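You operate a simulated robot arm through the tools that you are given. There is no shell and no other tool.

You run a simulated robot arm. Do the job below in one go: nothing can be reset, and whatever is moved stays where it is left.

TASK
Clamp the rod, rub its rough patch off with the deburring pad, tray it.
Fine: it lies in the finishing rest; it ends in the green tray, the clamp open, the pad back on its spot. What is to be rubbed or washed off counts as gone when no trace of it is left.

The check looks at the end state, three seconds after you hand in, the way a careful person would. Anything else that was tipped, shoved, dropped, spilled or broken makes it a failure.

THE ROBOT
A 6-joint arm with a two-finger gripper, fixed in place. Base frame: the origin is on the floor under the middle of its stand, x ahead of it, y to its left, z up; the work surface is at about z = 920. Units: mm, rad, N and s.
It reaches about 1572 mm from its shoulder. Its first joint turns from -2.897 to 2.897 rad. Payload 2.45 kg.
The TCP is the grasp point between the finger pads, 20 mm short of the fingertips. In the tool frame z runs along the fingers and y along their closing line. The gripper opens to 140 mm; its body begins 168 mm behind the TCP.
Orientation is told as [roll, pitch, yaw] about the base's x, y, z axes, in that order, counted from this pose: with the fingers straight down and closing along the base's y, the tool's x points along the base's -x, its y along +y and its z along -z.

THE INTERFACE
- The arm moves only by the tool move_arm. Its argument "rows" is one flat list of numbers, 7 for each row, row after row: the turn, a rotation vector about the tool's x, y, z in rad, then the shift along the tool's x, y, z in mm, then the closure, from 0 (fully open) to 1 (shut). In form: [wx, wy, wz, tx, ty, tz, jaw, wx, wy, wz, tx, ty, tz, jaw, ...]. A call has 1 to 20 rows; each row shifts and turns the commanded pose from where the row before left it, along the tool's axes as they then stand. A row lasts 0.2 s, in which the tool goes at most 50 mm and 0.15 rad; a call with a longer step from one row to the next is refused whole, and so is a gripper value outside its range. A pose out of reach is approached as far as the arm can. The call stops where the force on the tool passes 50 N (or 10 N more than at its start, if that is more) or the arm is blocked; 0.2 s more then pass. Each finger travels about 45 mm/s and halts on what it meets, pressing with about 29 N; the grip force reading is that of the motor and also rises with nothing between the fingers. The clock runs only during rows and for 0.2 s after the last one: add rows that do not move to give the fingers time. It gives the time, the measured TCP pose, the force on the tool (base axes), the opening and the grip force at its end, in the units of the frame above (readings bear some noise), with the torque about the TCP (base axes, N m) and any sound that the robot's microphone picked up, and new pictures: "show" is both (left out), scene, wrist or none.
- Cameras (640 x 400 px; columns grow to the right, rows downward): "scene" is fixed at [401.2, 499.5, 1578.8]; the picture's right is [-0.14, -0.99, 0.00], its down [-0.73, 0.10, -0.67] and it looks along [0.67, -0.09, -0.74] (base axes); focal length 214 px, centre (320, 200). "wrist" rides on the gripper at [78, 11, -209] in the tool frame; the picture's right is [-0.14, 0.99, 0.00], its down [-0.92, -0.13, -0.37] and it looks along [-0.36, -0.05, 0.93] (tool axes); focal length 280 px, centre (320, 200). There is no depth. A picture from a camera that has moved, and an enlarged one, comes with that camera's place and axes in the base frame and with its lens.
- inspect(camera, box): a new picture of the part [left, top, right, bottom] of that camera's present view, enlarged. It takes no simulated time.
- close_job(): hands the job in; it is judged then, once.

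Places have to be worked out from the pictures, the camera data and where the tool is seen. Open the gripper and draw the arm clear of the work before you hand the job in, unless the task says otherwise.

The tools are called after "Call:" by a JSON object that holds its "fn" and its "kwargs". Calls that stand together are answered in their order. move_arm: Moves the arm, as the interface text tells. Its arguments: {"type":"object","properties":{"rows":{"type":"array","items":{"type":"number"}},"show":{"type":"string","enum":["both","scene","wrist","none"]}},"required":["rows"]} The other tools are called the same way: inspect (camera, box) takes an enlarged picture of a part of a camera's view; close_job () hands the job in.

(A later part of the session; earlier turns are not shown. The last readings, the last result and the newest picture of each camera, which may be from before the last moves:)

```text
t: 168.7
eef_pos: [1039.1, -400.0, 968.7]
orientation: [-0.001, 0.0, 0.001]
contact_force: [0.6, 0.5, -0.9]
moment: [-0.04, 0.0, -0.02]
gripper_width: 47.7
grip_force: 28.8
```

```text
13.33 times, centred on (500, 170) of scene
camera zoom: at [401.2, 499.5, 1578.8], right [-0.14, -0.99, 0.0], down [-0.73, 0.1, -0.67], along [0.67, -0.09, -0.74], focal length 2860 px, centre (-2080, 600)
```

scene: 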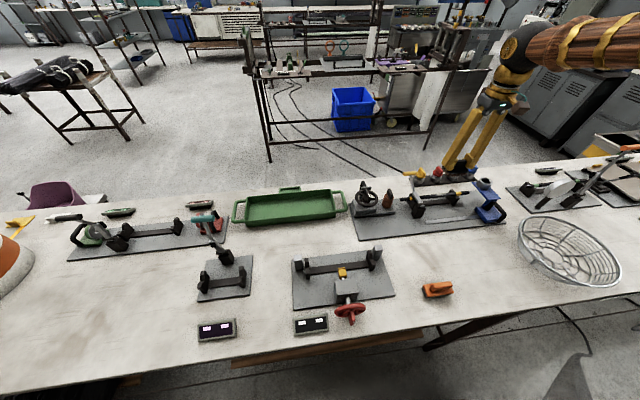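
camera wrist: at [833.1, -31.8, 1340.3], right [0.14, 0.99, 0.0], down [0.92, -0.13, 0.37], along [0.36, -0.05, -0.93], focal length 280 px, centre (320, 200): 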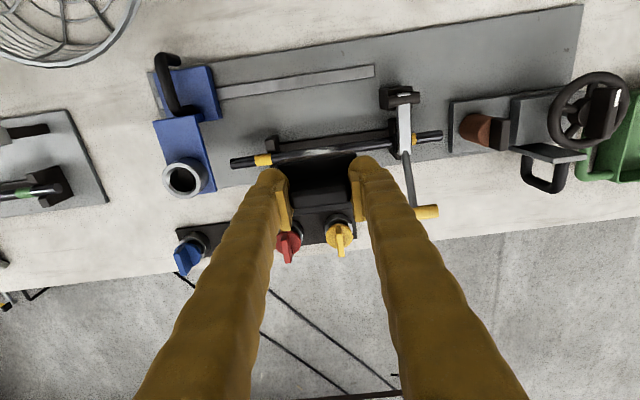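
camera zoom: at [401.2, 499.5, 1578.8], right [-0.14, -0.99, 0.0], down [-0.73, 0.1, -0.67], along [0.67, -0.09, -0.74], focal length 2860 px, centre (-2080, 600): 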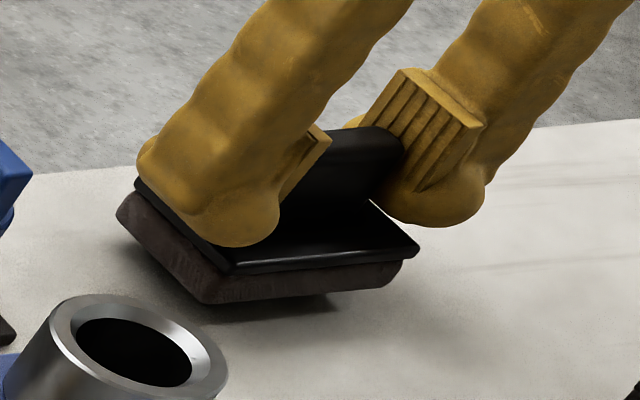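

Call:
{"fn": "move_arm", "kwargs": {"rows": [0, 0, 0, 0, 0, 2.5, 0.75, 0, 0, 0, 0, 0, 1.5, 0.75, 0, 0, 0, 0, 0, 1, 0.75, 0, 0, 0, 0, 0, 0.7, 0.75, 0, 0, 0, 0, 0, 0, 0.75], "show": "none"}}

Call:
{"fn": "inspect", "kwargs": {"camera": "scene", "box": [480, 155, 520, 185]}}

```text
t: 169.9
eef_pos: [1040.0, -399.7, 965.2]
orientation: [-0.001, -0.001, 0.001]
contact_force: [0.5, 0.4, -1.3]
moment: [-0.01, -0.01, 0.0]
gripper_width: 48.0
grip_force: 29.3
```

```text
13.33 times, centred on (500, 170) of scene
camera zoom: at [401.2, 499.5, 1578.8], right [-0.14, -0.99, 0.0], down [-0.73, 0.1, -0.67], along [0.67, -0.09, -0.74], focal length 2860 px, centre (-2080, 600)
```

zoom: 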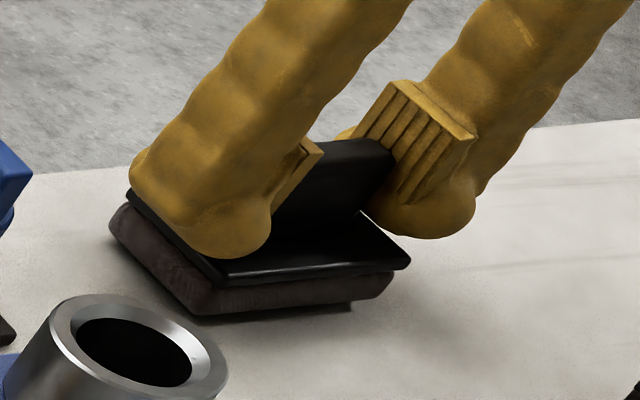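

Call:
{"fn": "move_arm", "kwargs": {"rows": [0, 0, 0, 0, 0, 0.8, 0.75, 0, 0, 0, 0, 0, 0.7, 0.75, 0, 0, 0, 0, 0, 0, 0.75], "show": "none"}}

```text
t: 170.7
eef_pos: [1037.3, -399.8, 962.9]
orientation: [-0.001, 0.0, 0.0]
contact_force: [-0.4, -0.8, -1.4]
moment: [0.03, 0.03, 0.0]
gripper_width: 47.6
grip_force: 29.1
```

Call:
{"fn": "move_arm", "kwargs": {"rows": [0, 0, 0, 0, 0, 0.6, 0.75, 0, 0, 0, 0, 0, 0.4, 0.75, 0, 0, 0, 0, 0, 0, 0.75], "show": "none"}}

Call:
{"fn": "inspect", "kwargs": {"camera": "scene", "box": [480, 155, 520, 185]}}

```text
t: 171.5
eef_pos: [1038.7, -400.6, 961.8]
orientation: [0.0, 0.002, 0.001]
contact_force: [0.2, -0.9, -0.8]
moment: [-0.01, -0.01, 0.0]
gripper_width: 47.9
grip_force: 29.0
```

```text
13.33 times, centred on (500, 170) of scene
camera zoom: at [401.2, 499.5, 1578.8], right [-0.14, -0.99, 0.0], down [-0.73, 0.1, -0.67], along [0.67, -0.09, -0.74], focal length 2860 px, centre (-2080, 600)
```

zoom: 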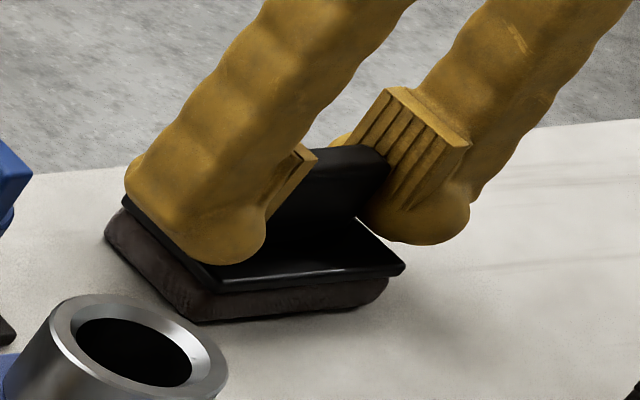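

Call:
{"fn": "move_arm", "kwargs": {"rows": [0, 0, 0, 0, 0, 0.5, 0.75, 0, 0, 0, 0, 0, 0, 0.75], "show": "none"}}

```text
t: 172.1
eef_pos: [1038.6, -401.0, 962.4]
orientation: [0.0, -0.001, 0.001]
contact_force: [-0.4, 0.0, -0.5]
moment: [0.04, 0.0, -0.02]
gripper_width: 47.5
grip_force: 29.4
```

Call:
{"fn": "move_arm", "kwargs": {"rows": [0, 0, 0, 0, 0, 0.5, 0.75, 0, 0, 0, 0, 0, 0.3, 0.75, 0, 0, 0, 0, 0, 0, 0.75], "show": "none"}}

```text
t: 172.9
eef_pos: [1037.6, -400.8, 961.1]
orientation: [-0.001, -0.002, -0.003]
contact_force: [1.1, -1.6, 3.6]
moment: [-0.06, -0.11, -0.02]
gripper_width: 47.7
grip_force: 29.1
```

Lightly seated on the table (3.6 N). I release in tiny steps, raise a little, then open.

Call:
{"fn": "move_arm", "kwargs": {"rows": [0, 0, 0, 0, 0, 0, 0.69, 0, 0, 0, 0, 0, 0, 0.67, 0, 0, 0, 0, 0, 0, 0.66, 0, 0, 0, 0, 0, 0, 0.655, 0, 0, 0, 0, 0, 0, 0.65, 0, 0, 0, 0, 0, -1, 0.645, 0, 0, 0, 0, 0, -2, 0.64, 0, 0, 0, 0, 0, -3, 0.63, 0, 0, 0, 0, 0, 0, 0.58, 0, 0, 0, 0, 0, 0, 0.5, 0, 0, 0, 0, 0, 0, 0.4, 0, 0, 0, 0, 0, 0, 0.4], "show": "none"}}

Call:
{"fn": "inspect", "kwargs": {"camera": "scene", "box": [480, 155, 520, 185]}}

Call:
{"fn": "inspect", "kwargs": {"camera": "wrist", "box": [220, 120, 420, 245]}}

```text
t: 175.5
eef_pos: [1039.0, -399.8, 966.2]
orientation: [-0.001, 0.002, -0.001]
contact_force: [0.2, -0.4, 0.0]
moment: [-0.02, 0.0, -0.01]
gripper_width: 84.1
grip_force: 0.0
```

```text
13.33 times, centred on (500, 170) of scene
camera zoom: at [401.2, 499.5, 1578.8], right [-0.14, -0.99, 0.0], down [-0.73, 0.1, -0.67], along [0.67, -0.09, -0.74], focal length 2860 px, centre (-2080, 600)
```

zoom: 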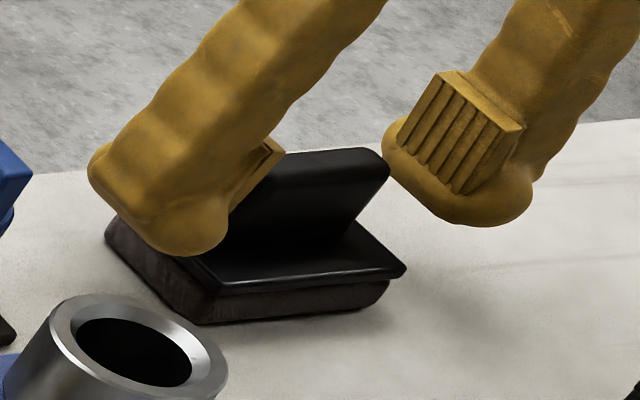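

```text
3.20 times, centred on (320, 182) of wrist
camera zoom: at [961.0, -390.2, 1174.7], right [0.14, 0.99, 0.0], down [0.92, -0.13, 0.37], along [0.36, -0.05, -0.93], focal length 897 px, centre (320, 256)
```

zoom: 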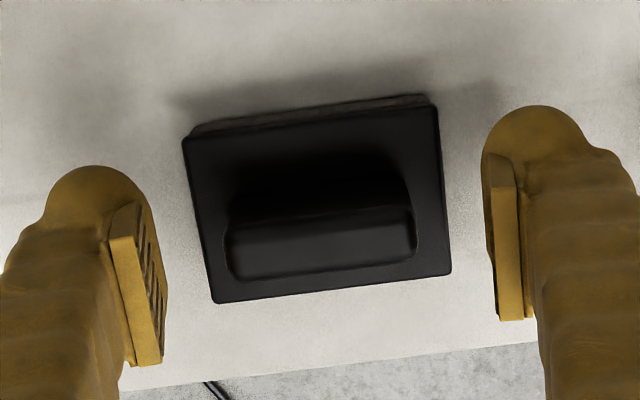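

The deburring pad is back exactly on its spot. I lift off and travel to above the closed clamp handle.

Call:
{"fn": "move_arm", "kwargs": {"rows": [0, 0, 0, 0, 0, -40, 0.4, 0, 0, 0, 0, 0, -48, 0.4, 0, 0, 0, 0, 0, -48, 0.4, 0, 0, 0, 0, 0, -48, 0.4, 0, 0, 0, 4.95, 46.4, 0, 0.4, 0, 0, 0, 4.95, 46.4, 0, 0.4, 0, 0, 0, 4.95, 46.4, 0, 0.35, 0, 0, 0, 4.95, 46.4, 0, 0.35, 0, 0, 0, 4.95, 46.4, 0, 0.35, 0, 0, 0, 4.95, 46.4, 0, 0.35, 0, 0, 0, 4.95, 46.4, 0, 0.35, 0, 0, 0, 4.95, 46.4, 0, 0.35, 0, 0, 0, 4.95, 46.4, 0, 0.35, 0, 0, 0, 4.95, 46.4, 0, 0.35, 0, 0, 0, 0, 0, 0, 0.35], "show": "both"}}

Call:
{"fn": "inspect", "kwargs": {"camera": "wrist", "box": [220, 80, 420, 205]}}

Call:
{"fn": "inspect", "kwargs": {"camera": "scene", "box": [480, 155, 520, 185]}}

```text
t: 178.7
eef_pos: [986.6, 65.2, 1146.4]
orientation: [-0.001, 0.003, -0.002]
contact_force: [-0.1, 0.3, 0.0]
moment: [-0.01, 0.0, -0.03]
gripper_width: 90.9
grip_force: 0.1
camera wrist: at [909.1, 75.4, 1355.1], right [0.14, 0.99, 0.0], down [0.92, -0.13, 0.37], along [0.36, -0.05, -0.93], focal length 280 px, centre (320, 200)
```

scene: 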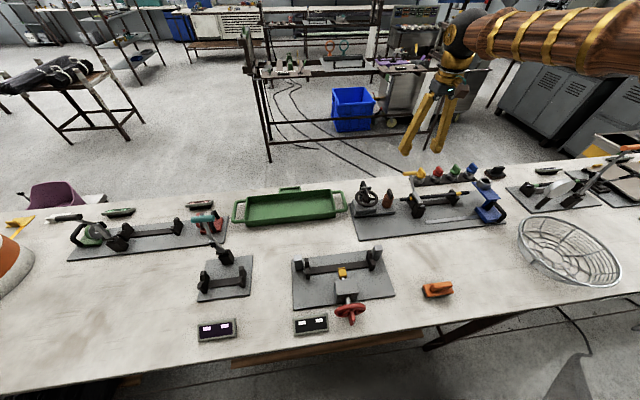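
wrist: 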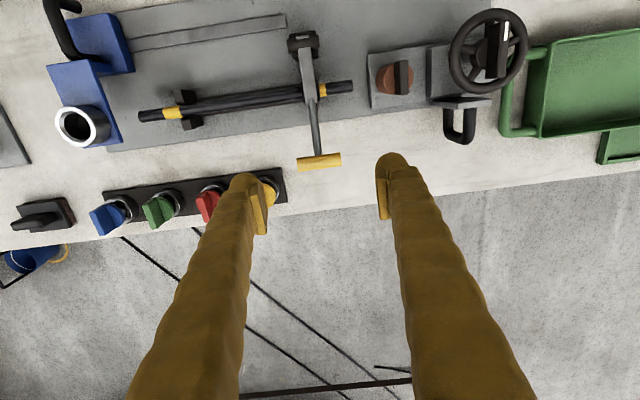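

```text
3.20 times, centred on (320, 142) of wrist
camera zoom: at [909.1, 75.4, 1355.1], right [0.14, 0.99, 0.0], down [0.92, -0.13, 0.37], along [0.36, -0.05, -0.93], focal length 897 px, centre (320, 384)
```

zoom: 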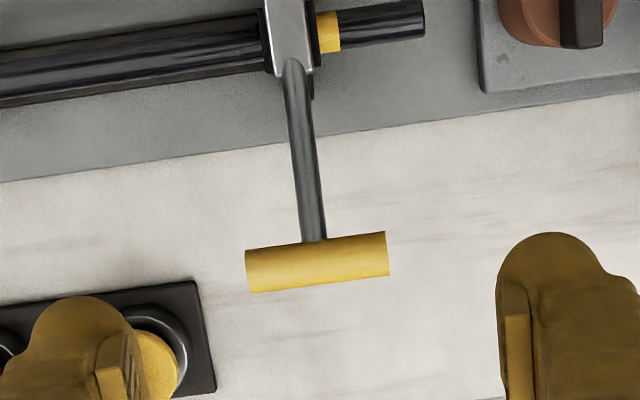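

```text
13.33 times, centred on (500, 170) of scene
camera zoom: at [401.2, 499.5, 1578.8], right [-0.14, -0.99, 0.0], down [-0.73, 0.1, -0.67], along [0.67, -0.09, -0.74], focal length 2860 px, centre (-2080, 600)
```

zoom: 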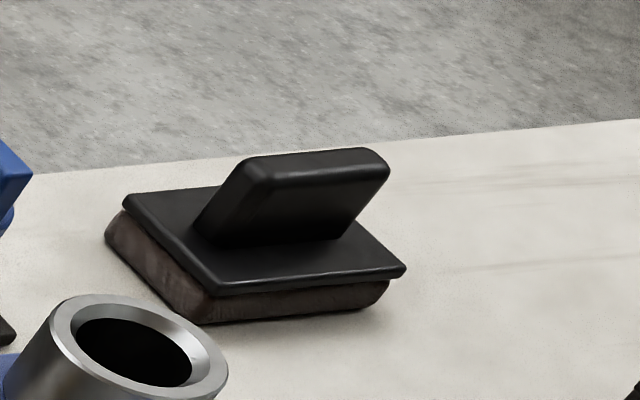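

Handle lies at about TCP+(1,−1.5), z≈1028. I descend around it.

Call:
{"fn": "move_arm", "kwargs": {"rows": [0, 0, 0, -1.2, -1.4, 35, 0.38, 0, 0, 0, 0, 0, 35, 0.4, 0, 0, 0, 0, 0, 30, 0.4, 0, 0, 0, 0, 0, 17, 0.4, 0, 0, 0, 0, 0, 0, 0.4], "show": "none"}}

Call:
{"fn": "inspect", "kwargs": {"camera": "wrist", "box": [220, 120, 420, 245]}}

Call:
{"fn": "inspect", "kwargs": {"camera": "scene", "box": [385, 140, 465, 220]}}

```text
t: 179.9
eef_pos: [989.6, 62.2, 1033.5]
orientation: [0.001, -0.001, 0.0]
contact_force: [1.1, 0.7, 0.1]
moment: [-0.01, -0.01, -0.01]
gripper_width: 83.8
grip_force: 0.1
```

```text
3.20 times, centred on (320, 182) of wrist
camera zoom: at [911.8, 72.5, 1241.4], right [0.14, 0.99, 0.0], down [0.92, -0.13, 0.37], along [0.36, -0.05, -0.93], focal length 897 px, centre (320, 256)
```

zoom: 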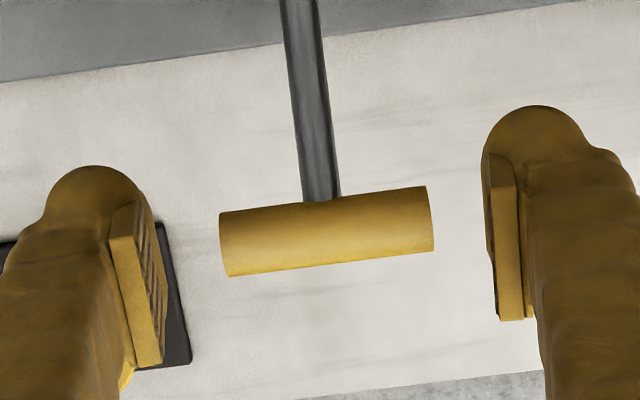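

```text
5.00 times, centred on (425, 180) of scene
camera zoom: at [401.2, 499.5, 1578.8], right [-0.14, -0.99, 0.0], down [-0.73, 0.1, -0.67], along [0.67, -0.09, -0.74], focal length 1072 px, centre (-205, 300)
```

zoom: 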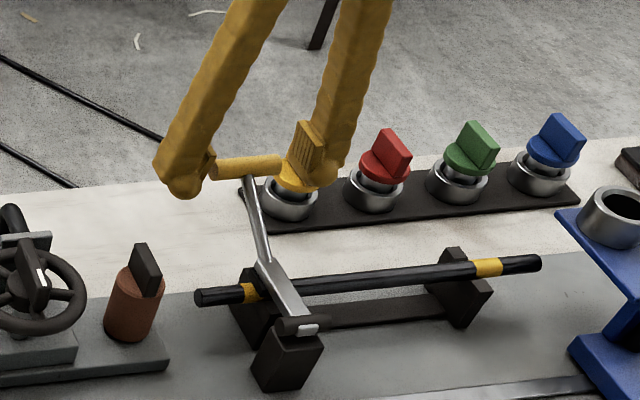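

Call:
{"fn": "move_arm", "kwargs": {"rows": [0, 0, 0, 0, 2, 5, 0.4, 0, 0, 0, 0, 0, 0, 0.45, 0, 0, 0, 0, 0, 0, 0.5, 0, 0, 0, 0, 0, 0, 0.52, 0, 0, 0, 0, 0, 0, 0.54, 0, 0, 0, 0, 0, 0, 0.54], "show": "none"}}

Call:
{"fn": "inspect", "kwargs": {"camera": "wrist", "box": [220, 120, 420, 245]}}

```text
t: 181.3
eef_pos: [989.4, 64.8, 1028.8]
orientation: [0.0, -0.002, -0.002]
contact_force: [-1.0, -2.1, -0.9]
moment: [-0.02, 0.02, 0.01]
gripper_width: 66.7
grip_force: 39.4
```

```text
3.20 times, centred on (320, 182) of wrist
camera zoom: at [911.9, 74.3, 1237.5], right [0.14, 0.99, 0.0], down [0.92, -0.13, 0.37], along [0.36, -0.05, -0.93], focal length 897 px, centre (320, 256)
```

zoom: 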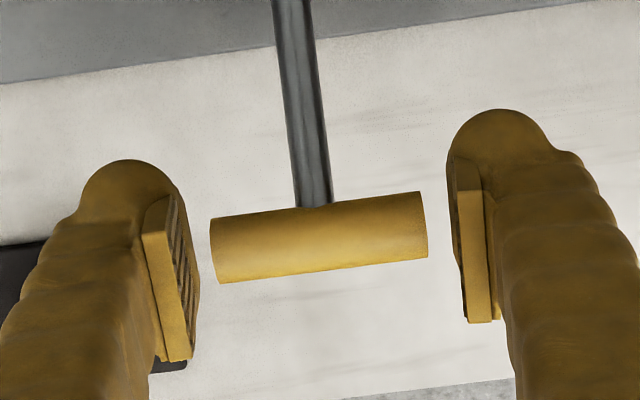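

Gripped with balanced forces. I now open the clamp, following the arc back upward in small steps.

Call:
{"fn": "move_arm", "kwargs": {"rows": [0, 0, 0, 1.73, 0, -5.76, 0.54, 0, 0, 0, 1.99, 0, -5.69, 0.54, 0, 0, 0, 2.23, 0, -5.59, 0.54, 0, 0, 0, 0, 0, 0, 0.54], "show": "none"}}

Call:
{"fn": "inspect", "kwargs": {"camera": "scene", "box": [385, 140, 465, 220]}}

```text
t: 182.3
eef_pos: [982.4, 65.2, 1048.2]
orientation: [0.0, 0.002, -0.002]
contact_force: [-19.4, -7.8, -12.9]
moment: [0.0, -0.34, 0.01]
gripper_width: 66.1
grip_force: 44.9
```

```text
5.00 times, centred on (425, 180) of scene
camera zoom: at [401.2, 499.5, 1578.8], right [-0.14, -0.99, 0.0], down [-0.73, 0.1, -0.67], along [0.67, -0.09, -0.74], focal length 1072 px, centre (-205, 300)
```

zoom: 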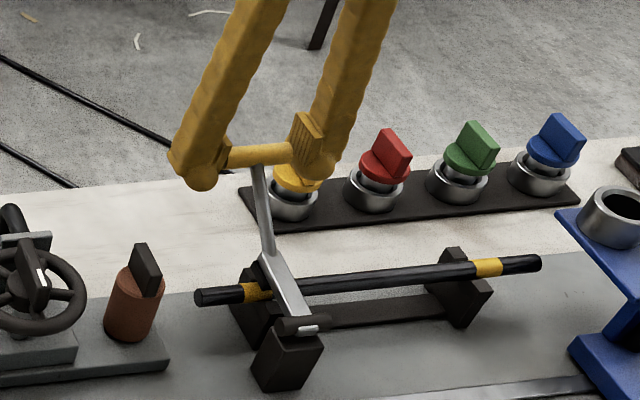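

Call:
{"fn": "move_arm", "kwargs": {"rows": [0, 0, 0, 3.1, -0.2, -5.2, 0.54, 0, 0, 0, 2.71, 0, -5.38, 0.54, 0, 0, 0, 2.95, 0, -5.25, 0.54, 0, 0, 0, 3.16, 0, -5.12, 0.54, 0, 0, 0, 0, 0, 0, 0.54], "show": "none"}}

```text
t: 183.5
eef_pos: [973.0, 64.2, 1068.1]
orientation: [-0.001, 0.001, -0.002]
contact_force: [3.3, -24.7, -4.9]
moment: [-0.14, -0.68, 0.04]
gripper_width: 66.2
grip_force: 44.6
```

Call:
{"fn": "move_arm", "kwargs": {"rows": [0, 0, 0, 3.39, -0.7, -4.98, 0.54, 0, 0, 0, 3.6, 0, -4.82, 0.54, 0, 0, 0, 3.81, 0, -4.66, 0.54, 0, 0, 0, 4.01, 0, -4.5, 0.54, 0, 0, 0, 0, 0, 0, 0.54], "show": "none"}}

```text
t: 184.7
eef_pos: [958.3, 65.7, 1086.5]
orientation: [0.001, 0.002, 0.001]
contact_force: [3.9, -7.5, -3.7]
moment: [0.02, -0.53, 0.03]
gripper_width: 66.1
grip_force: 45.2
```

Call:
{"fn": "move_arm", "kwargs": {"rows": [0, 0, 0, 4.2, -0.2, -4.31, 0.54, 0, 0, 0, 4.39, 0, -4.12, 0.54, 0, 0, 0, 4.56, 0, -3.93, 0.54, 0, 0, 0, 4.73, 0, -3.73, 0.54, 0, 0, 0, 0, 0, 0, 0.54], "show": "none"}}

```text
t: 185.9
eef_pos: [941.6, 63.9, 1101.8]
orientation: [0.0, 0.001, -0.001]
contact_force: [8.3, 2.5, 2.5]
moment: [-0.03, -0.58, 0.0]
gripper_width: 66.1
grip_force: 44.6
```

Call:
{"fn": "move_arm", "kwargs": {"rows": [0, 0, 0, 4.89, 0, -3.6, 0.54, 0, 0, 0, 5.03, 0, -3.35, 0.54, 0, 0, 0, 5.18, 0, -3.08, 0.54, 0, 0, 0, 5.3, 0, -2.85, 0.54, 0, 0, 0, 5.42, 0, -2.61, 0.54, 0, 0, 0, 0, 0, 0, 0.54], "show": "none"}}

Call:
{"fn": "inspect", "kwargs": {"camera": "scene", "box": [385, 140, 465, 220]}}

```text
t: 187.3
eef_pos: [915.1, 65.2, 1117.9]
orientation: [0.0, 0.001, -0.001]
contact_force: [6.4, 15.2, 4.4]
moment: [0.11, -0.54, 0.0]
gripper_width: 66.1
grip_force: 44.6
```

```text
5.00 times, centred on (425, 180) of scene
camera zoom: at [401.2, 499.5, 1578.8], right [-0.14, -0.99, 0.0], down [-0.73, 0.1, -0.67], along [0.67, -0.09, -0.74], focal length 1072 px, centre (-205, 300)
```

zoom: 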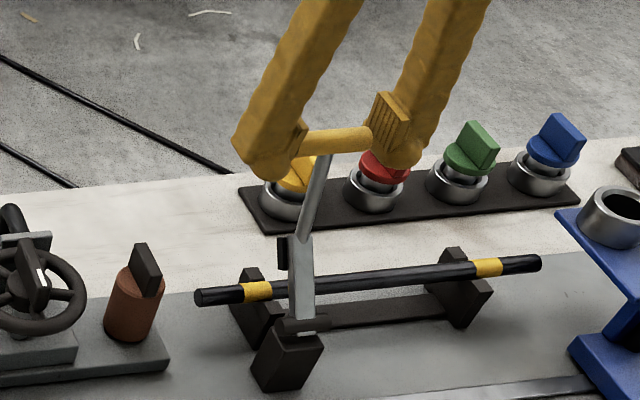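

Call:
{"fn": "move_arm", "kwargs": {"rows": [0, 0, 0, 5.53, 0.4, -2.38, 0.54, 0, 0, 0, 5.63, 0, -2.14, 0.54, 0, 0, 0, 5.72, 0, -1.88, 0.54, 0, 0, 0, 5.8, 0, -1.63, 0.54, 0, 0, 0, 5.86, 0, -1.38, 0.54, 0, 0, 0, 5.91, 0, -1.13, 0.54, 0, 0, 0, 0, 0, 0, 0.54], "show": "none"}}

```text
t: 188.9
eef_pos: [879.0, 65.4, 1129.9]
orientation: [0.001, 0.003, -0.002]
contact_force: [4.2, -12.9, -10.6]
moment: [-0.11, -0.63, -0.01]
gripper_width: 65.9
grip_force: 44.8
```

Call:
{"fn": "move_arm", "kwargs": {"rows": [0, 0, 0, 5.96, -0.3, -0.4, 0.54, 0, 0, 0, 5.99, 0, -0.6, 0.54, 0, 0, 0, 6.01, 0, -0.35, 0.54, 0, 0, 0, 6.02, 0, -0.07, 0.54, 0, 0, 0, 6.02, 0, 0.18, 0.54, 0, 0, 0, 0, 0, 0, 0.54], "show": "none"}}

Call:
{"fn": "inspect", "kwargs": {"camera": "scene", "box": [400, 170, 480, 220]}}

```text
t: 190.3
eef_pos: [850.4, 64.2, 1129.6]
orientation: [-0.002, 0.001, -0.001]
contact_force: [6.3, -14.1, 4.9]
moment: [-0.09, -0.79, 0.01]
gripper_width: 65.9
grip_force: 44.8
```

```text
8.00 times, centred on (440, 195) of scene
camera zoom: at [401.2, 499.5, 1578.8], right [-0.14, -0.99, 0.0], down [-0.73, 0.1, -0.67], along [0.67, -0.09, -0.74], focal length 1716 px, centre (-640, 240)
```

zoom: 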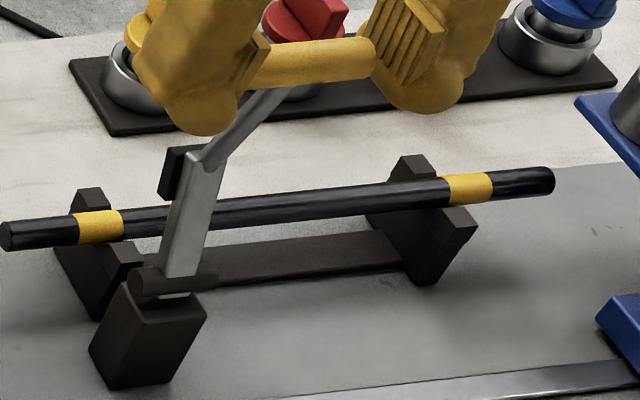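

Call:
{"fn": "move_arm", "kwargs": {"rows": [0, 0, 0, 6.01, -0.3, 0.3, 0.54, 0, 0, 0, 5.98, 0, 0.6, 0.54, 0, 0, 0, 5.9, 0, 0.95, 0.54, 0, 0, 0, 0, 0, 0, 0.54], "show": "none"}}

Call:
{"fn": "inspect", "kwargs": {"camera": "scene", "box": [400, 170, 480, 220]}}

```text
t: 191.3
eef_pos: [832.4, 64.6, 1126.6]
orientation: [0.001, 0.002, -0.001]
contact_force: [3.5, 11.0, -2.0]
moment: [0.17, -0.43, 0.02]
gripper_width: 66.3
grip_force: 44.5
```

```text
8.00 times, centred on (440, 195) of scene
camera zoom: at [401.2, 499.5, 1578.8], right [-0.14, -0.99, 0.0], down [-0.73, 0.1, -0.67], along [0.67, -0.09, -0.74], focal length 1716 px, centre (-640, 240)
```

zoom: 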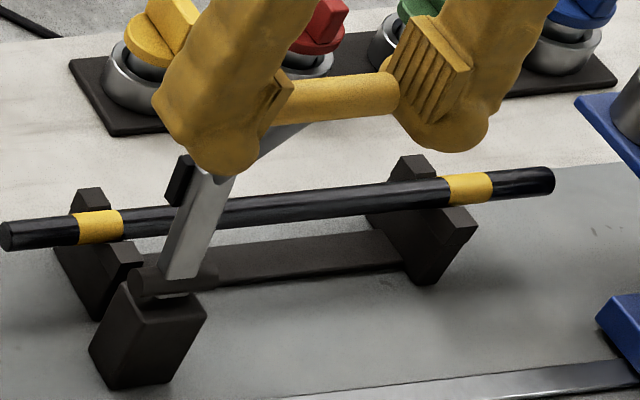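

The lever is back at (slightly past) its original open position. One small step further for margin, then I release it.

Call:
{"fn": "move_arm", "kwargs": {"rows": [0, 0, 0, 5.8, 0.2, 1.2, 0.54, 0, 0, 0, 0, 0, 0, 0.54, 0, 0, 0, 0, 0, 0, 0.52, 0, 0, 0, 0, 0, 0, 0.48, 0, 0, 0, 0, 0, 0, 0.4, 0, 0, 0, 0, 0, 0, 0.35], "show": "none"}}

Call:
{"fn": "inspect", "kwargs": {"camera": "scene", "box": [400, 170, 480, 220]}}

```text
t: 192.7
eef_pos: [826.6, 63.8, 1126.6]
orientation: [-0.001, 0.0, -0.001]
contact_force: [1.3, -0.3, 0.1]
moment: [0.0, 0.0, 0.03]
gripper_width: 91.0
grip_force: 0.1
```

```text
8.00 times, centred on (440, 195) of scene
camera zoom: at [401.2, 499.5, 1578.8], right [-0.14, -0.99, 0.0], down [-0.73, 0.1, -0.67], along [0.67, -0.09, -0.74], focal length 1716 px, centre (-640, 240)
```

zoom: 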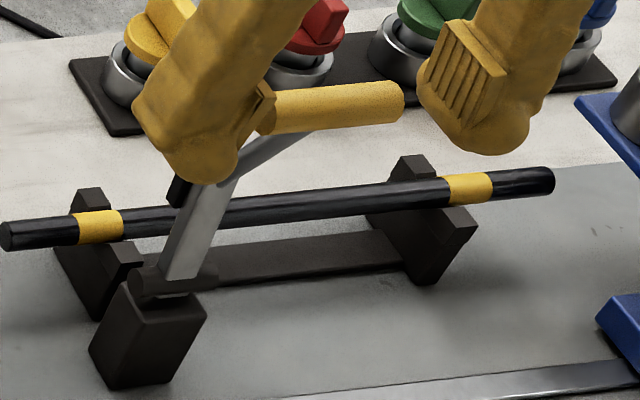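

The clamp stays open. I lift clear, move above the rod's middle and turn the gripper 90° so the fingers close across the rod.

Call:
{"fn": "move_arm", "kwargs": {"rows": [0, 0, 0, 0, 0, -35, 0.35, 0, 0, 0, 0, 0, -35, 0.35, 0, 0, 0, 0, 0, -35, 0.35, 0, 0, 0, -27.7, -28.6, 0, 0.4, 0, 0, 0, -27.7, -28.6, 0, 0.4, 0, 0, 0, -27.7, -28.6, 0, 0.4, 0, 0, -0.1428, 0, 0, 0, 0.4, 0, 0, -0.1428, 0, 0, 0, 0.4, 0, 0, -0.1428, 0, 0, 0, 0.4, 0, 0, -0.1428, 0, 0, 0, 0.4, 0, 0, -0.1428, 0, 0, 0, 0.4, 0, 0, -0.1428, 0, 0, 0, 0.4, 0, 0, -0.1428, 0, 0, 0, 0.4, 0, 0, -0.1428, 0, 0, 0, 0.4, 0, 0, -0.1428, 0, 0, 0, 0.4, 0, 0, -0.1428, 0, 0, 0, 0.4, 0, 0, -0.1428, 0, 0, 0, 0.4, 0, 0, 0, 0, 0, 0, 0.4], "show": "both"}}

Call:
{"fn": "inspect", "kwargs": {"camera": "scene", "box": [400, 170, 480, 220]}}

```text
t: 196.5
eef_pos: [908.6, -23.0, 1232.0]
orientation: [0.002, 0.0, 1.571]
contact_force: [0.2, 0.0, -0.7]
moment: [-0.03, -0.03, 0.04]
gripper_width: 84.1
grip_force: 0.2
camera wrist: at [899.6, -101.8, 1440.3], right [-0.99, 0.14, 0.0], down [0.13, 0.92, 0.37], along [0.05, 0.37, -0.93], focal length 280 px, centre (320, 200)
```

scene: 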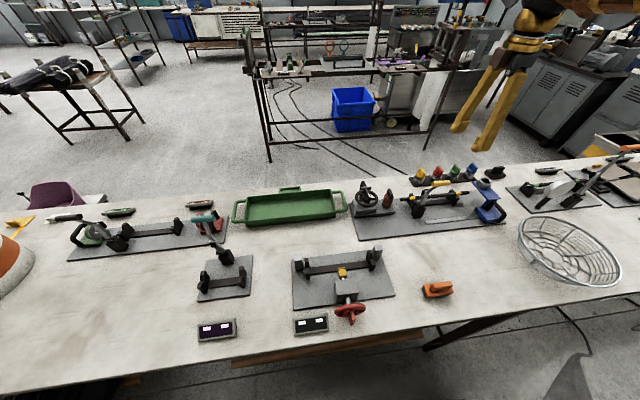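
wrist: 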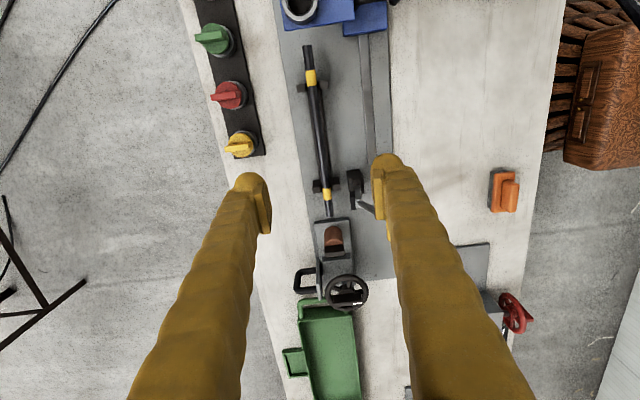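

```text
8.00 times, centred on (440, 195) of scene
camera zoom: at [401.2, 499.5, 1578.8], right [-0.14, -0.99, 0.0], down [-0.73, 0.1, -0.67], along [0.67, -0.09, -0.74], focal length 1716 px, centre (-640, 240)
```

zoom: 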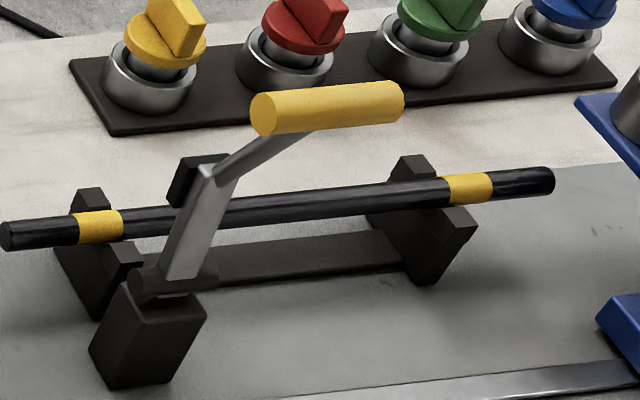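

The lever is clear of the rod. I zoom the wrist view to check the rod's alignment with the fingers.

Call:
{"fn": "inspect", "kwargs": {"camera": "wrist", "box": [270, 30, 390, 110]}}

Call:
{"fn": "inspect", "kwargs": {"camera": "wrist", "box": [270, 140, 390, 220]}}

```text
5.00 times, centred on (330, 70) of wrist
camera zoom: at [899.6, -101.8, 1440.3], right [-0.99, 0.14, 0.0], down [0.13, 0.92, 0.37], along [0.05, 0.37, -0.93], focal length 1402 px, centre (270, 850)
```

zoom: 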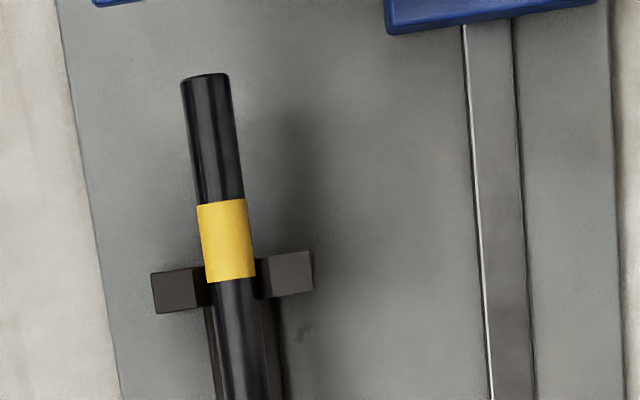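

```text
5.00 times, centred on (330, 180) of wrist
camera zoom: at [899.6, -101.8, 1440.3], right [-0.99, 0.14, 0.0], down [0.13, 0.92, 0.37], along [0.05, 0.37, -0.93], focal length 1402 px, centre (270, 300)
```

zoom: 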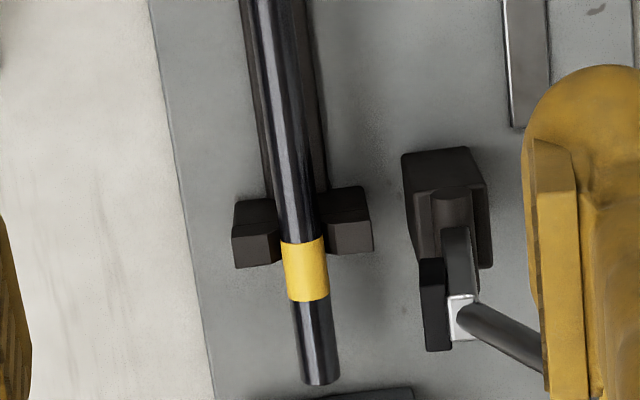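

The rod is well aligned: x≈TCP+2.4, centre y≈TCP−1. I descend toward it and check again.

Call:
{"fn": "move_arm", "kwargs": {"rows": [0, 0, 0, 1, -2.4, 43, 0.45, 0, 0, 0, 0, 0, 45, 0.5, 0, 0, 0, 0, 0, 45, 0.55, 0, 0, 0, 0, 0, 45, 0.55, 0, 0, 0, 0, 0, 40, 0.55, 0, 0, 0, 0, 0, 0, 0.55], "show": "both"}}

Call:
{"fn": "inspect", "kwargs": {"camera": "wrist", "box": [220, 120, 420, 245]}}

Call:
{"fn": "inspect", "kwargs": {"camera": "scene", "box": [400, 130, 500, 220]}}

```text
t: 197.9
eef_pos: [908.9, -22.4, 1013.3]
orientation: [-0.001, 0.0, 1.568]
contact_force: [-0.5, -0.7, 0.5]
moment: [0.02, -0.04, 0.02]
gripper_width: 63.1
grip_force: 0.1
camera wrist: at [898.8, -102.6, 1221.3], right [-0.99, 0.14, 0.0], down [0.13, 0.92, 0.37], along [0.05, 0.37, -0.93], focal length 280 px, centre (320, 200)
```

scene: 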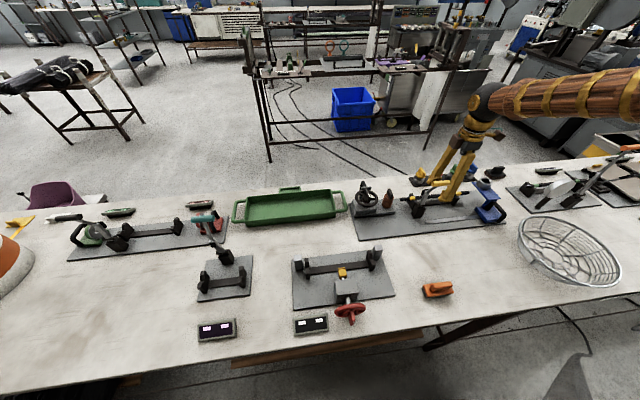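
wrist: 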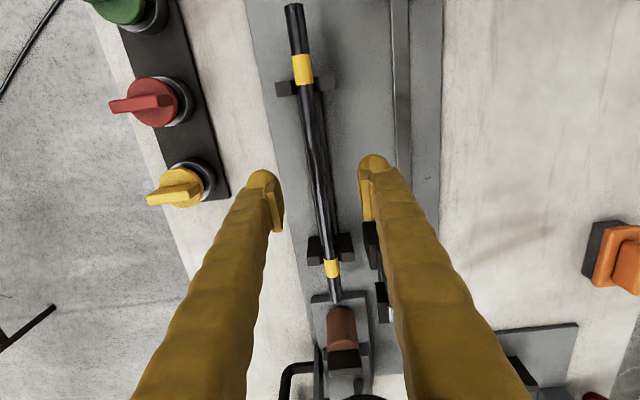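

```text
3.20 times, centred on (320, 182) of wrist
camera zoom: at [898.8, -102.6, 1221.3], right [-0.99, 0.14, 0.0], down [0.13, 0.92, 0.37], along [0.05, 0.37, -0.93], focal length 897 px, centre (320, 256)
```

zoom: 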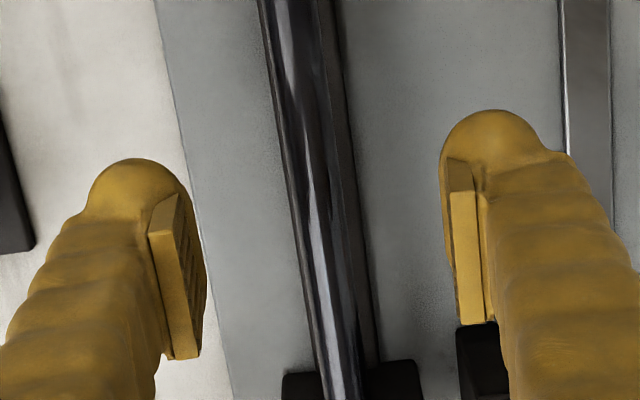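

```text
4.44 times, centred on (450, 175) of scene
camera zoom: at [401.2, 499.5, 1578.8], right [-0.14, -0.99, 0.0], down [-0.73, 0.1, -0.67], along [0.67, -0.09, -0.74], focal length 953 px, centre (-258, 311)
```

zoom: 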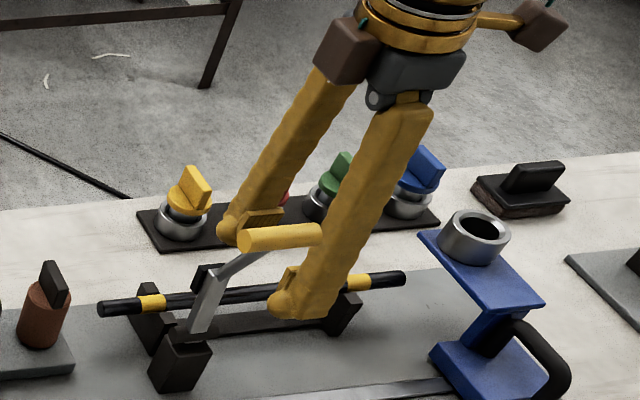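

Call:
{"fn": "inspect", "kwargs": {"camera": "wrist", "box": [290, 160, 350, 200]}}

```text
10.00 times, centred on (320, 180) of wrist
camera zoom: at [898.8, -102.6, 1221.3], right [-0.99, 0.14, 0.0], down [0.13, 0.92, 0.37], along [0.05, 0.37, -0.93], focal length 2804 px, centre (320, 400)
```

zoom: 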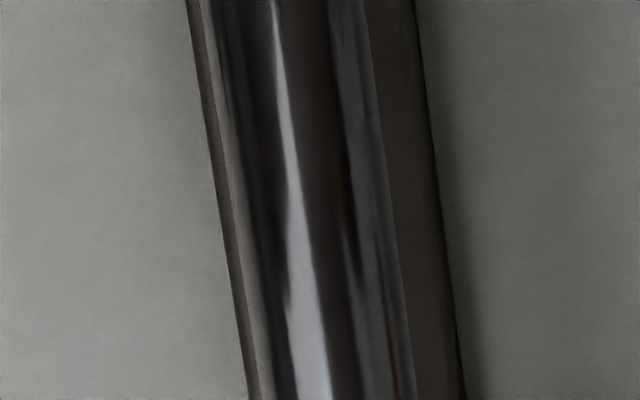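

Call:
{"fn": "move_arm", "kwargs": {"rows": [0, 0, 0, 0, -1.5, 15, 0.58, 0, 0, 0, 0, 0, 12, 0.6, 0, 0, 0, 0, 0, 7, 0.6, 0, 0, 0, 0, 0, 0, 0.6], "show": "none"}}

Call:
{"fn": "inspect", "kwargs": {"camera": "wrist", "box": [220, 120, 420, 245]}}

Call:
{"fn": "inspect", "kwargs": {"camera": "scene", "box": [400, 160, 480, 220]}}

```text
t: 198.9
eef_pos: [915.0, -22.3, 978.8]
orientation: [0.0, 0.0, 1.568]
contact_force: [0.4, 0.7, -0.1]
moment: [-0.02, 0.04, -0.02]
gripper_width: 56.1
grip_force: 0.0
```

```text
3.20 times, centred on (320, 182) of wrist
camera zoom: at [903.3, -101.5, 1187.1], right [-0.99, 0.14, 0.0], down [0.13, 0.92, 0.37], along [0.05, 0.37, -0.93], focal length 897 px, centre (320, 256)
```

zoom: 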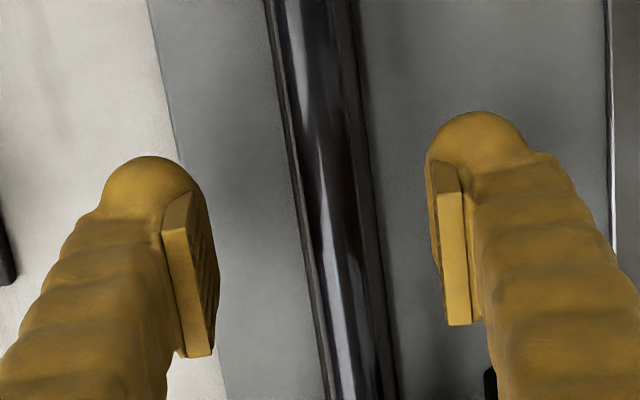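

```text
6.67 times, centred on (440, 190) of scene
camera zoom: at [401.2, 499.5, 1578.8], right [-0.14, -0.99, 0.0], down [-0.73, 0.1, -0.67], along [0.67, -0.09, -0.74], focal length 1430 px, centre (-480, 267)
```

zoom: 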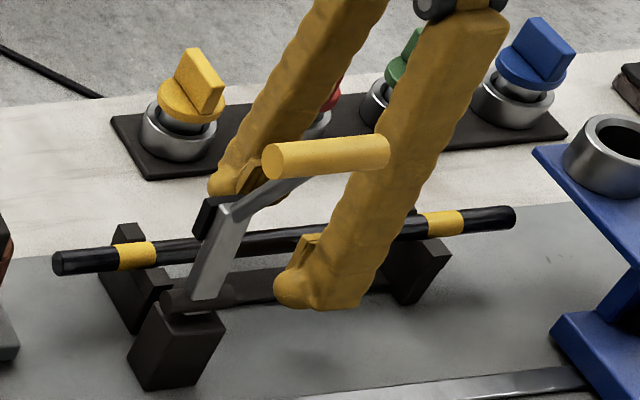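

Call:
{"fn": "inspect", "kwargs": {"camera": "wrist", "box": [280, 170, 360, 220]}}

```text
8.00 times, centred on (320, 195) of wrist
camera zoom: at [903.3, -101.5, 1187.1], right [-0.99, 0.14, 0.0], down [0.13, 0.92, 0.37], along [0.05, 0.37, -0.93], focal length 2243 px, centre (320, 240)
```

zoom: 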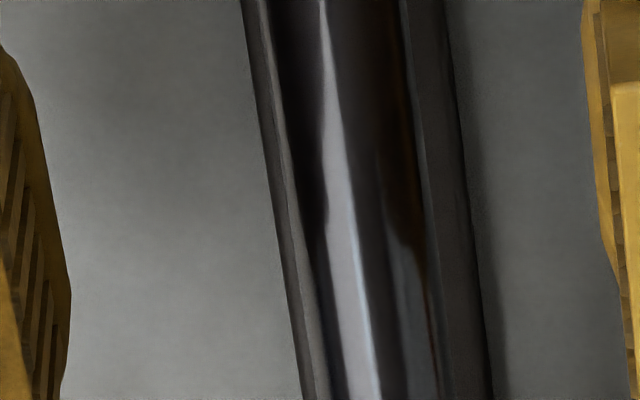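

The picture shows the rod 3.7 mm off toward −x from the grip centre; I shift accordingly and re-check.

Call:
{"fn": "move_arm", "kwargs": {"rows": [0, 0, 0, 0, 3.6, 0, 0.62, 0, 0, 0, 0, 0, 0, 0.65, 0, 0, 0, 0, 0, 0, 0.65], "show": "none"}}

Call:
{"fn": "inspect", "kwargs": {"camera": "wrist", "box": [280, 170, 360, 220]}}

```text
t: 199.7
eef_pos: [911.5, -21.6, 978.2]
orientation: [0.0, -0.001, 1.569]
contact_force: [0.9, 0.4, 0.5]
moment: [0.03, 0.01, -0.02]
gripper_width: 49.3
grip_force: 0.1
```

```text
8.00 times, centred on (320, 195) of wrist
camera zoom: at [899.9, -101.7, 1186.4], right [-0.99, 0.14, 0.0], down [0.13, 0.92, 0.37], along [0.05, 0.37, -0.93], focal length 2243 px, centre (320, 240)
```

zoom: 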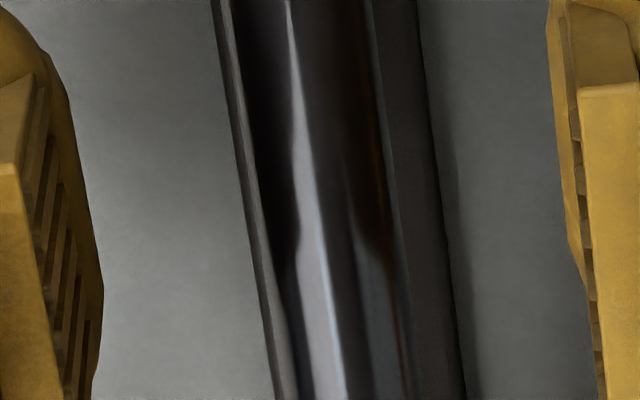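

Centred now. I close on the rod.

Call:
{"fn": "move_arm", "kwargs": {"rows": [0, 0, 0, 0, 0, 0, 0.72, 0, 0, 0, 0, 0, 0, 0.8, 0, 0, 0, 0, 0, 0, 0.86, 0, 0, 0, 0, 0, 0, 0.92, 0, 0, 0, 0, 0, 0, 0.95, 0, 0, 0, 0, 0, 0, 0.95], "show": "none"}}

Call:
{"fn": "inspect", "kwargs": {"camera": "wrist", "box": [220, 120, 420, 245]}}

Call:
{"fn": "inspect", "kwargs": {"camera": "scene", "box": [400, 160, 480, 220]}}

```text
t: 201.1
eef_pos: [910.8, -22.6, 978.1]
orientation: [0.001, 0.0, 1.569]
contact_force: [-2.8, -0.5, 0.0]
moment: [-0.02, 0.04, 0.0]
gripper_width: 13.3
grip_force: 29.3
```

```text
3.20 times, centred on (320, 182) of wrist
camera zoom: at [899.9, -101.7, 1186.4], right [-0.99, 0.14, 0.0], down [0.13, 0.92, 0.37], along [0.05, 0.37, -0.93], focal length 897 px, centre (320, 256)
```

zoom: 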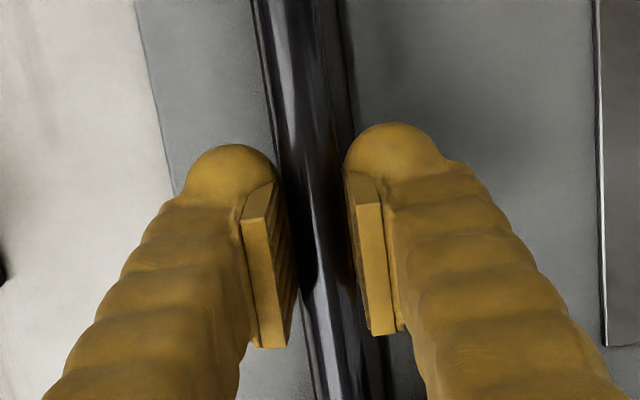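

```text
6.67 times, centred on (440, 190) of scene
camera zoom: at [401.2, 499.5, 1578.8], right [-0.14, -0.99, 0.0], down [-0.73, 0.1, -0.67], along [0.67, -0.09, -0.74], focal length 1430 px, centre (-480, 267)
```

zoom: 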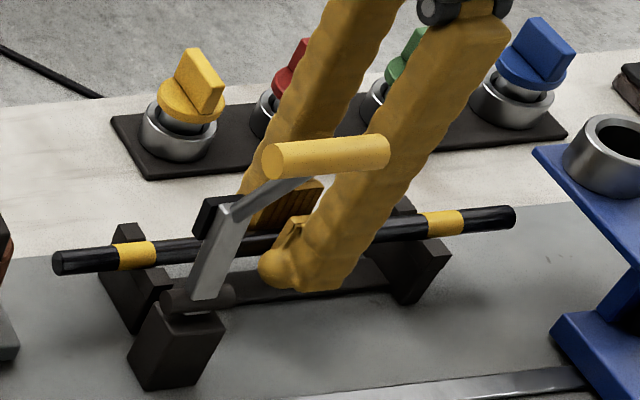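

Rod gripped (13.3 mm, 29 N). I lift slowly, drifting slightly +x to stay well clear of the lever.

Call:
{"fn": "move_arm", "kwargs": {"rows": [0, 0, 0, 0, 0, -5, 0.95, 0, 0, 0, 0, 0, -10, 0.95, 0, 0, 0, 0, 0, -15, 0.95, 0, 0, 0, 0, 0, 0, 0.95], "show": "none"}}

Call:
{"fn": "inspect", "kwargs": {"camera": "scene", "box": [400, 150, 480, 220]}}

```text
t: 202.1
eef_pos: [908.9, -21.9, 1008.3]
orientation: [-0.001, -0.001, 1.568]
contact_force: [-0.6, -0.4, -0.2]
moment: [0.0, 0.01, -0.01]
gripper_width: 13.4
grip_force: 29.2
```

```text
5.71 times, centred on (440, 185) of scene
camera zoom: at [401.2, 499.5, 1578.8], right [-0.14, -0.99, 0.0], down [-0.73, 0.1, -0.67], along [0.67, -0.09, -0.74], focal length 1226 px, centre (-366, 286)
```

zoom: 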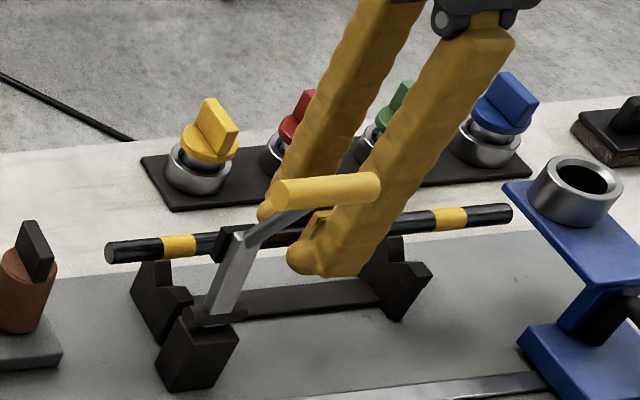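

Rod is out of the rest with no contact. I raise it well above everything and carry it toward the tray.

Call:
{"fn": "move_arm", "kwargs": {"rows": [0, 0, 0, 0, -6, -30, 0.95, 0, 0, 0, 0, -6, -35, 0.95, 0, 0, 0, 0, 0, -35, 0.95, 0, 0, 0, 0, 0, -36, 0.95, 0, 0, 0, 0, 0, -36, 0.95, 0, 0, 0, -30, -1, 0, 0.95, 0, 0, 0, -42, -2, 0, 0.95, 0, 0, 0, -42, -2, 0, 0.95, 0, 0, 0, -42, -2, 0, 0.95, 0, 0, 0, -42, -2, 0, 0.95, 0, 0, 0, 0, 0, 0, 0.95], "show": "both"}}

```text
t: 204.5
eef_pos: [930.5, 173.6, 1178.9]
orientation: [0.0, 0.001, 1.569]
contact_force: [0.4, 0.0, -0.2]
moment: [0.0, 0.01, 0.01]
gripper_width: 13.1
grip_force: 29.3
camera wrist: at [919.5, 94.2, 1386.7], right [-0.99, 0.14, 0.0], down [0.13, 0.92, 0.37], along [0.05, 0.37, -0.93], focal length 280 px, centre (320, 200)
```

scene: 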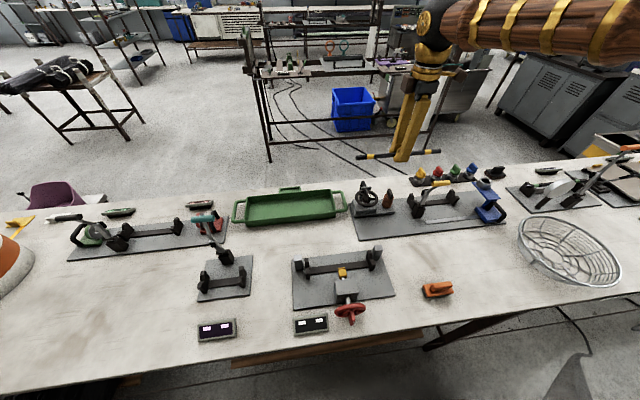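
wrist: 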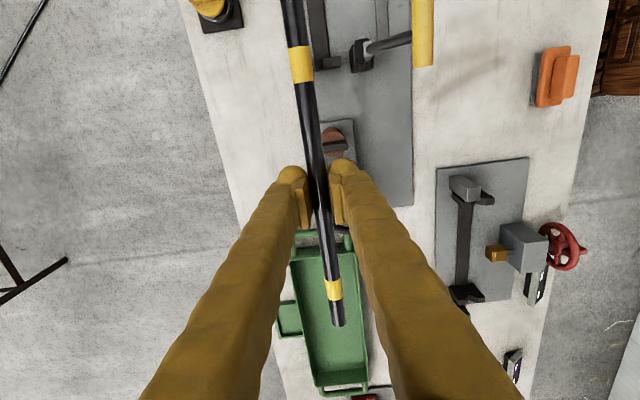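

Carrying steady. I continue over the tray.

Call:
{"fn": "move_arm", "kwargs": {"rows": [0, 0, 0, -45, -2, 0, 0.95, 0, 0, 0, -45, -2, 0, 0.95, 0, 0, 0, -45, -2, 0, 0.95, 0, 0, 0, -45, -2, 0, 0.95, 0, 0, 0, -45, -2, 0, 0.95, 0, 0, 0, -45, -2, 0, 0.95, 0, 0, 0, -45, -2, 0, 0.95, 0, 0, 0, -45, 0, 0, 0.95, 0, 0, 0, 0, 0, 0, 0.95], "show": "both"}}

Call:
{"fn": "inspect", "kwargs": {"camera": "scene", "box": [220, 140, 370, 240]}}

Call:
{"fn": "inspect", "kwargs": {"camera": "wrist", "box": [200, 0, 440, 400]}}

```text
t: 206.5
eef_pos: [945.2, 533.1, 1183.9]
orientation: [0.0, 0.0, 1.568]
contact_force: [0.1, -1.0, -0.5]
moment: [-0.01, -0.03, 0.01]
gripper_width: 13.2
grip_force: 29.0
camera wrist: at [934.9, 453.4, 1391.7], right [-0.99, 0.14, 0.0], down [0.13, 0.92, 0.37], along [0.05, 0.37, -0.93], focal length 280 px, centre (320, 200)
```

scene: 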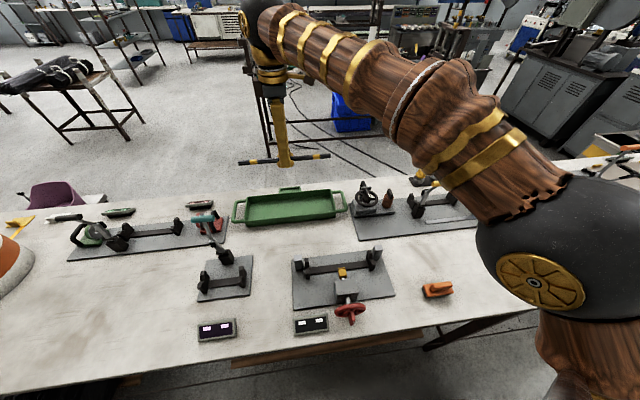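
wrist: 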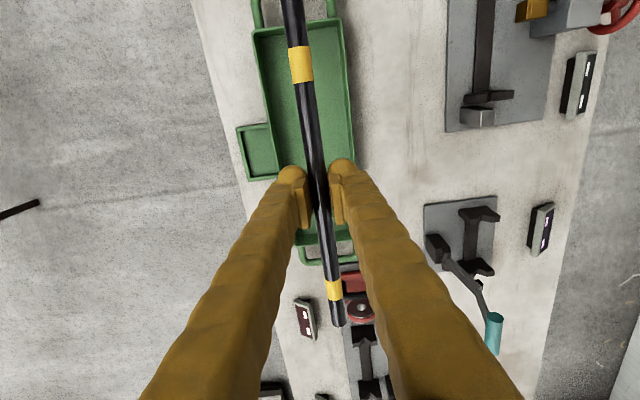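

```text
4.00 times, centred on (295, 190) of scene
camera zoom: at [401.2, 499.5, 1578.8], right [-0.14, -0.99, 0.0], down [-0.73, 0.1, -0.67], along [0.67, -0.09, -0.74], focal length 858 px, centre (420, 240)
```

zoom: 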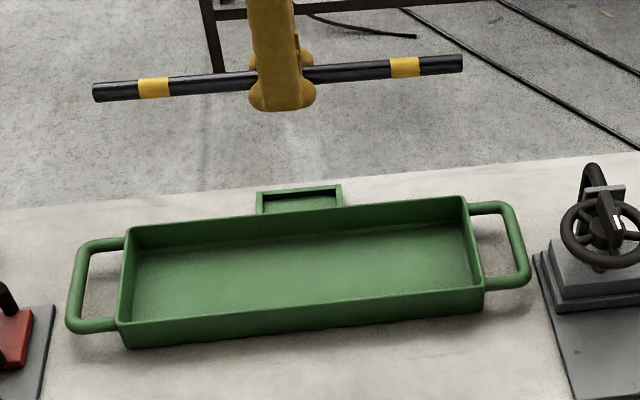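

```text
1.00 times, centred on (320, 200) of wrist (not enlarged: the box is as wide or as high as the picture)
camera zoom: at [934.9, 453.4, 1391.7], right [-0.99, 0.14, 0.0], down [0.13, 0.92, 0.37], along [0.05, 0.37, -0.93], focal length 280 px, centre (320, 200)
```

zoom: 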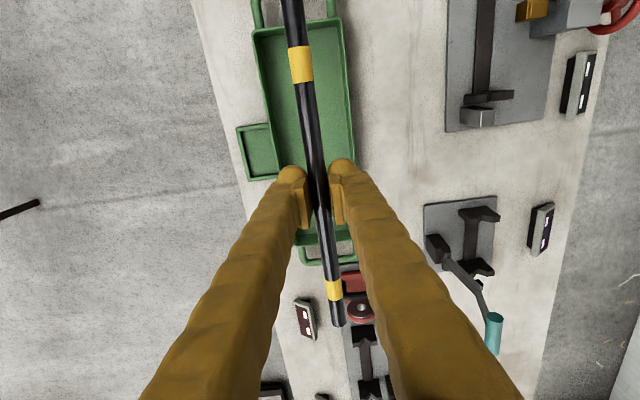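

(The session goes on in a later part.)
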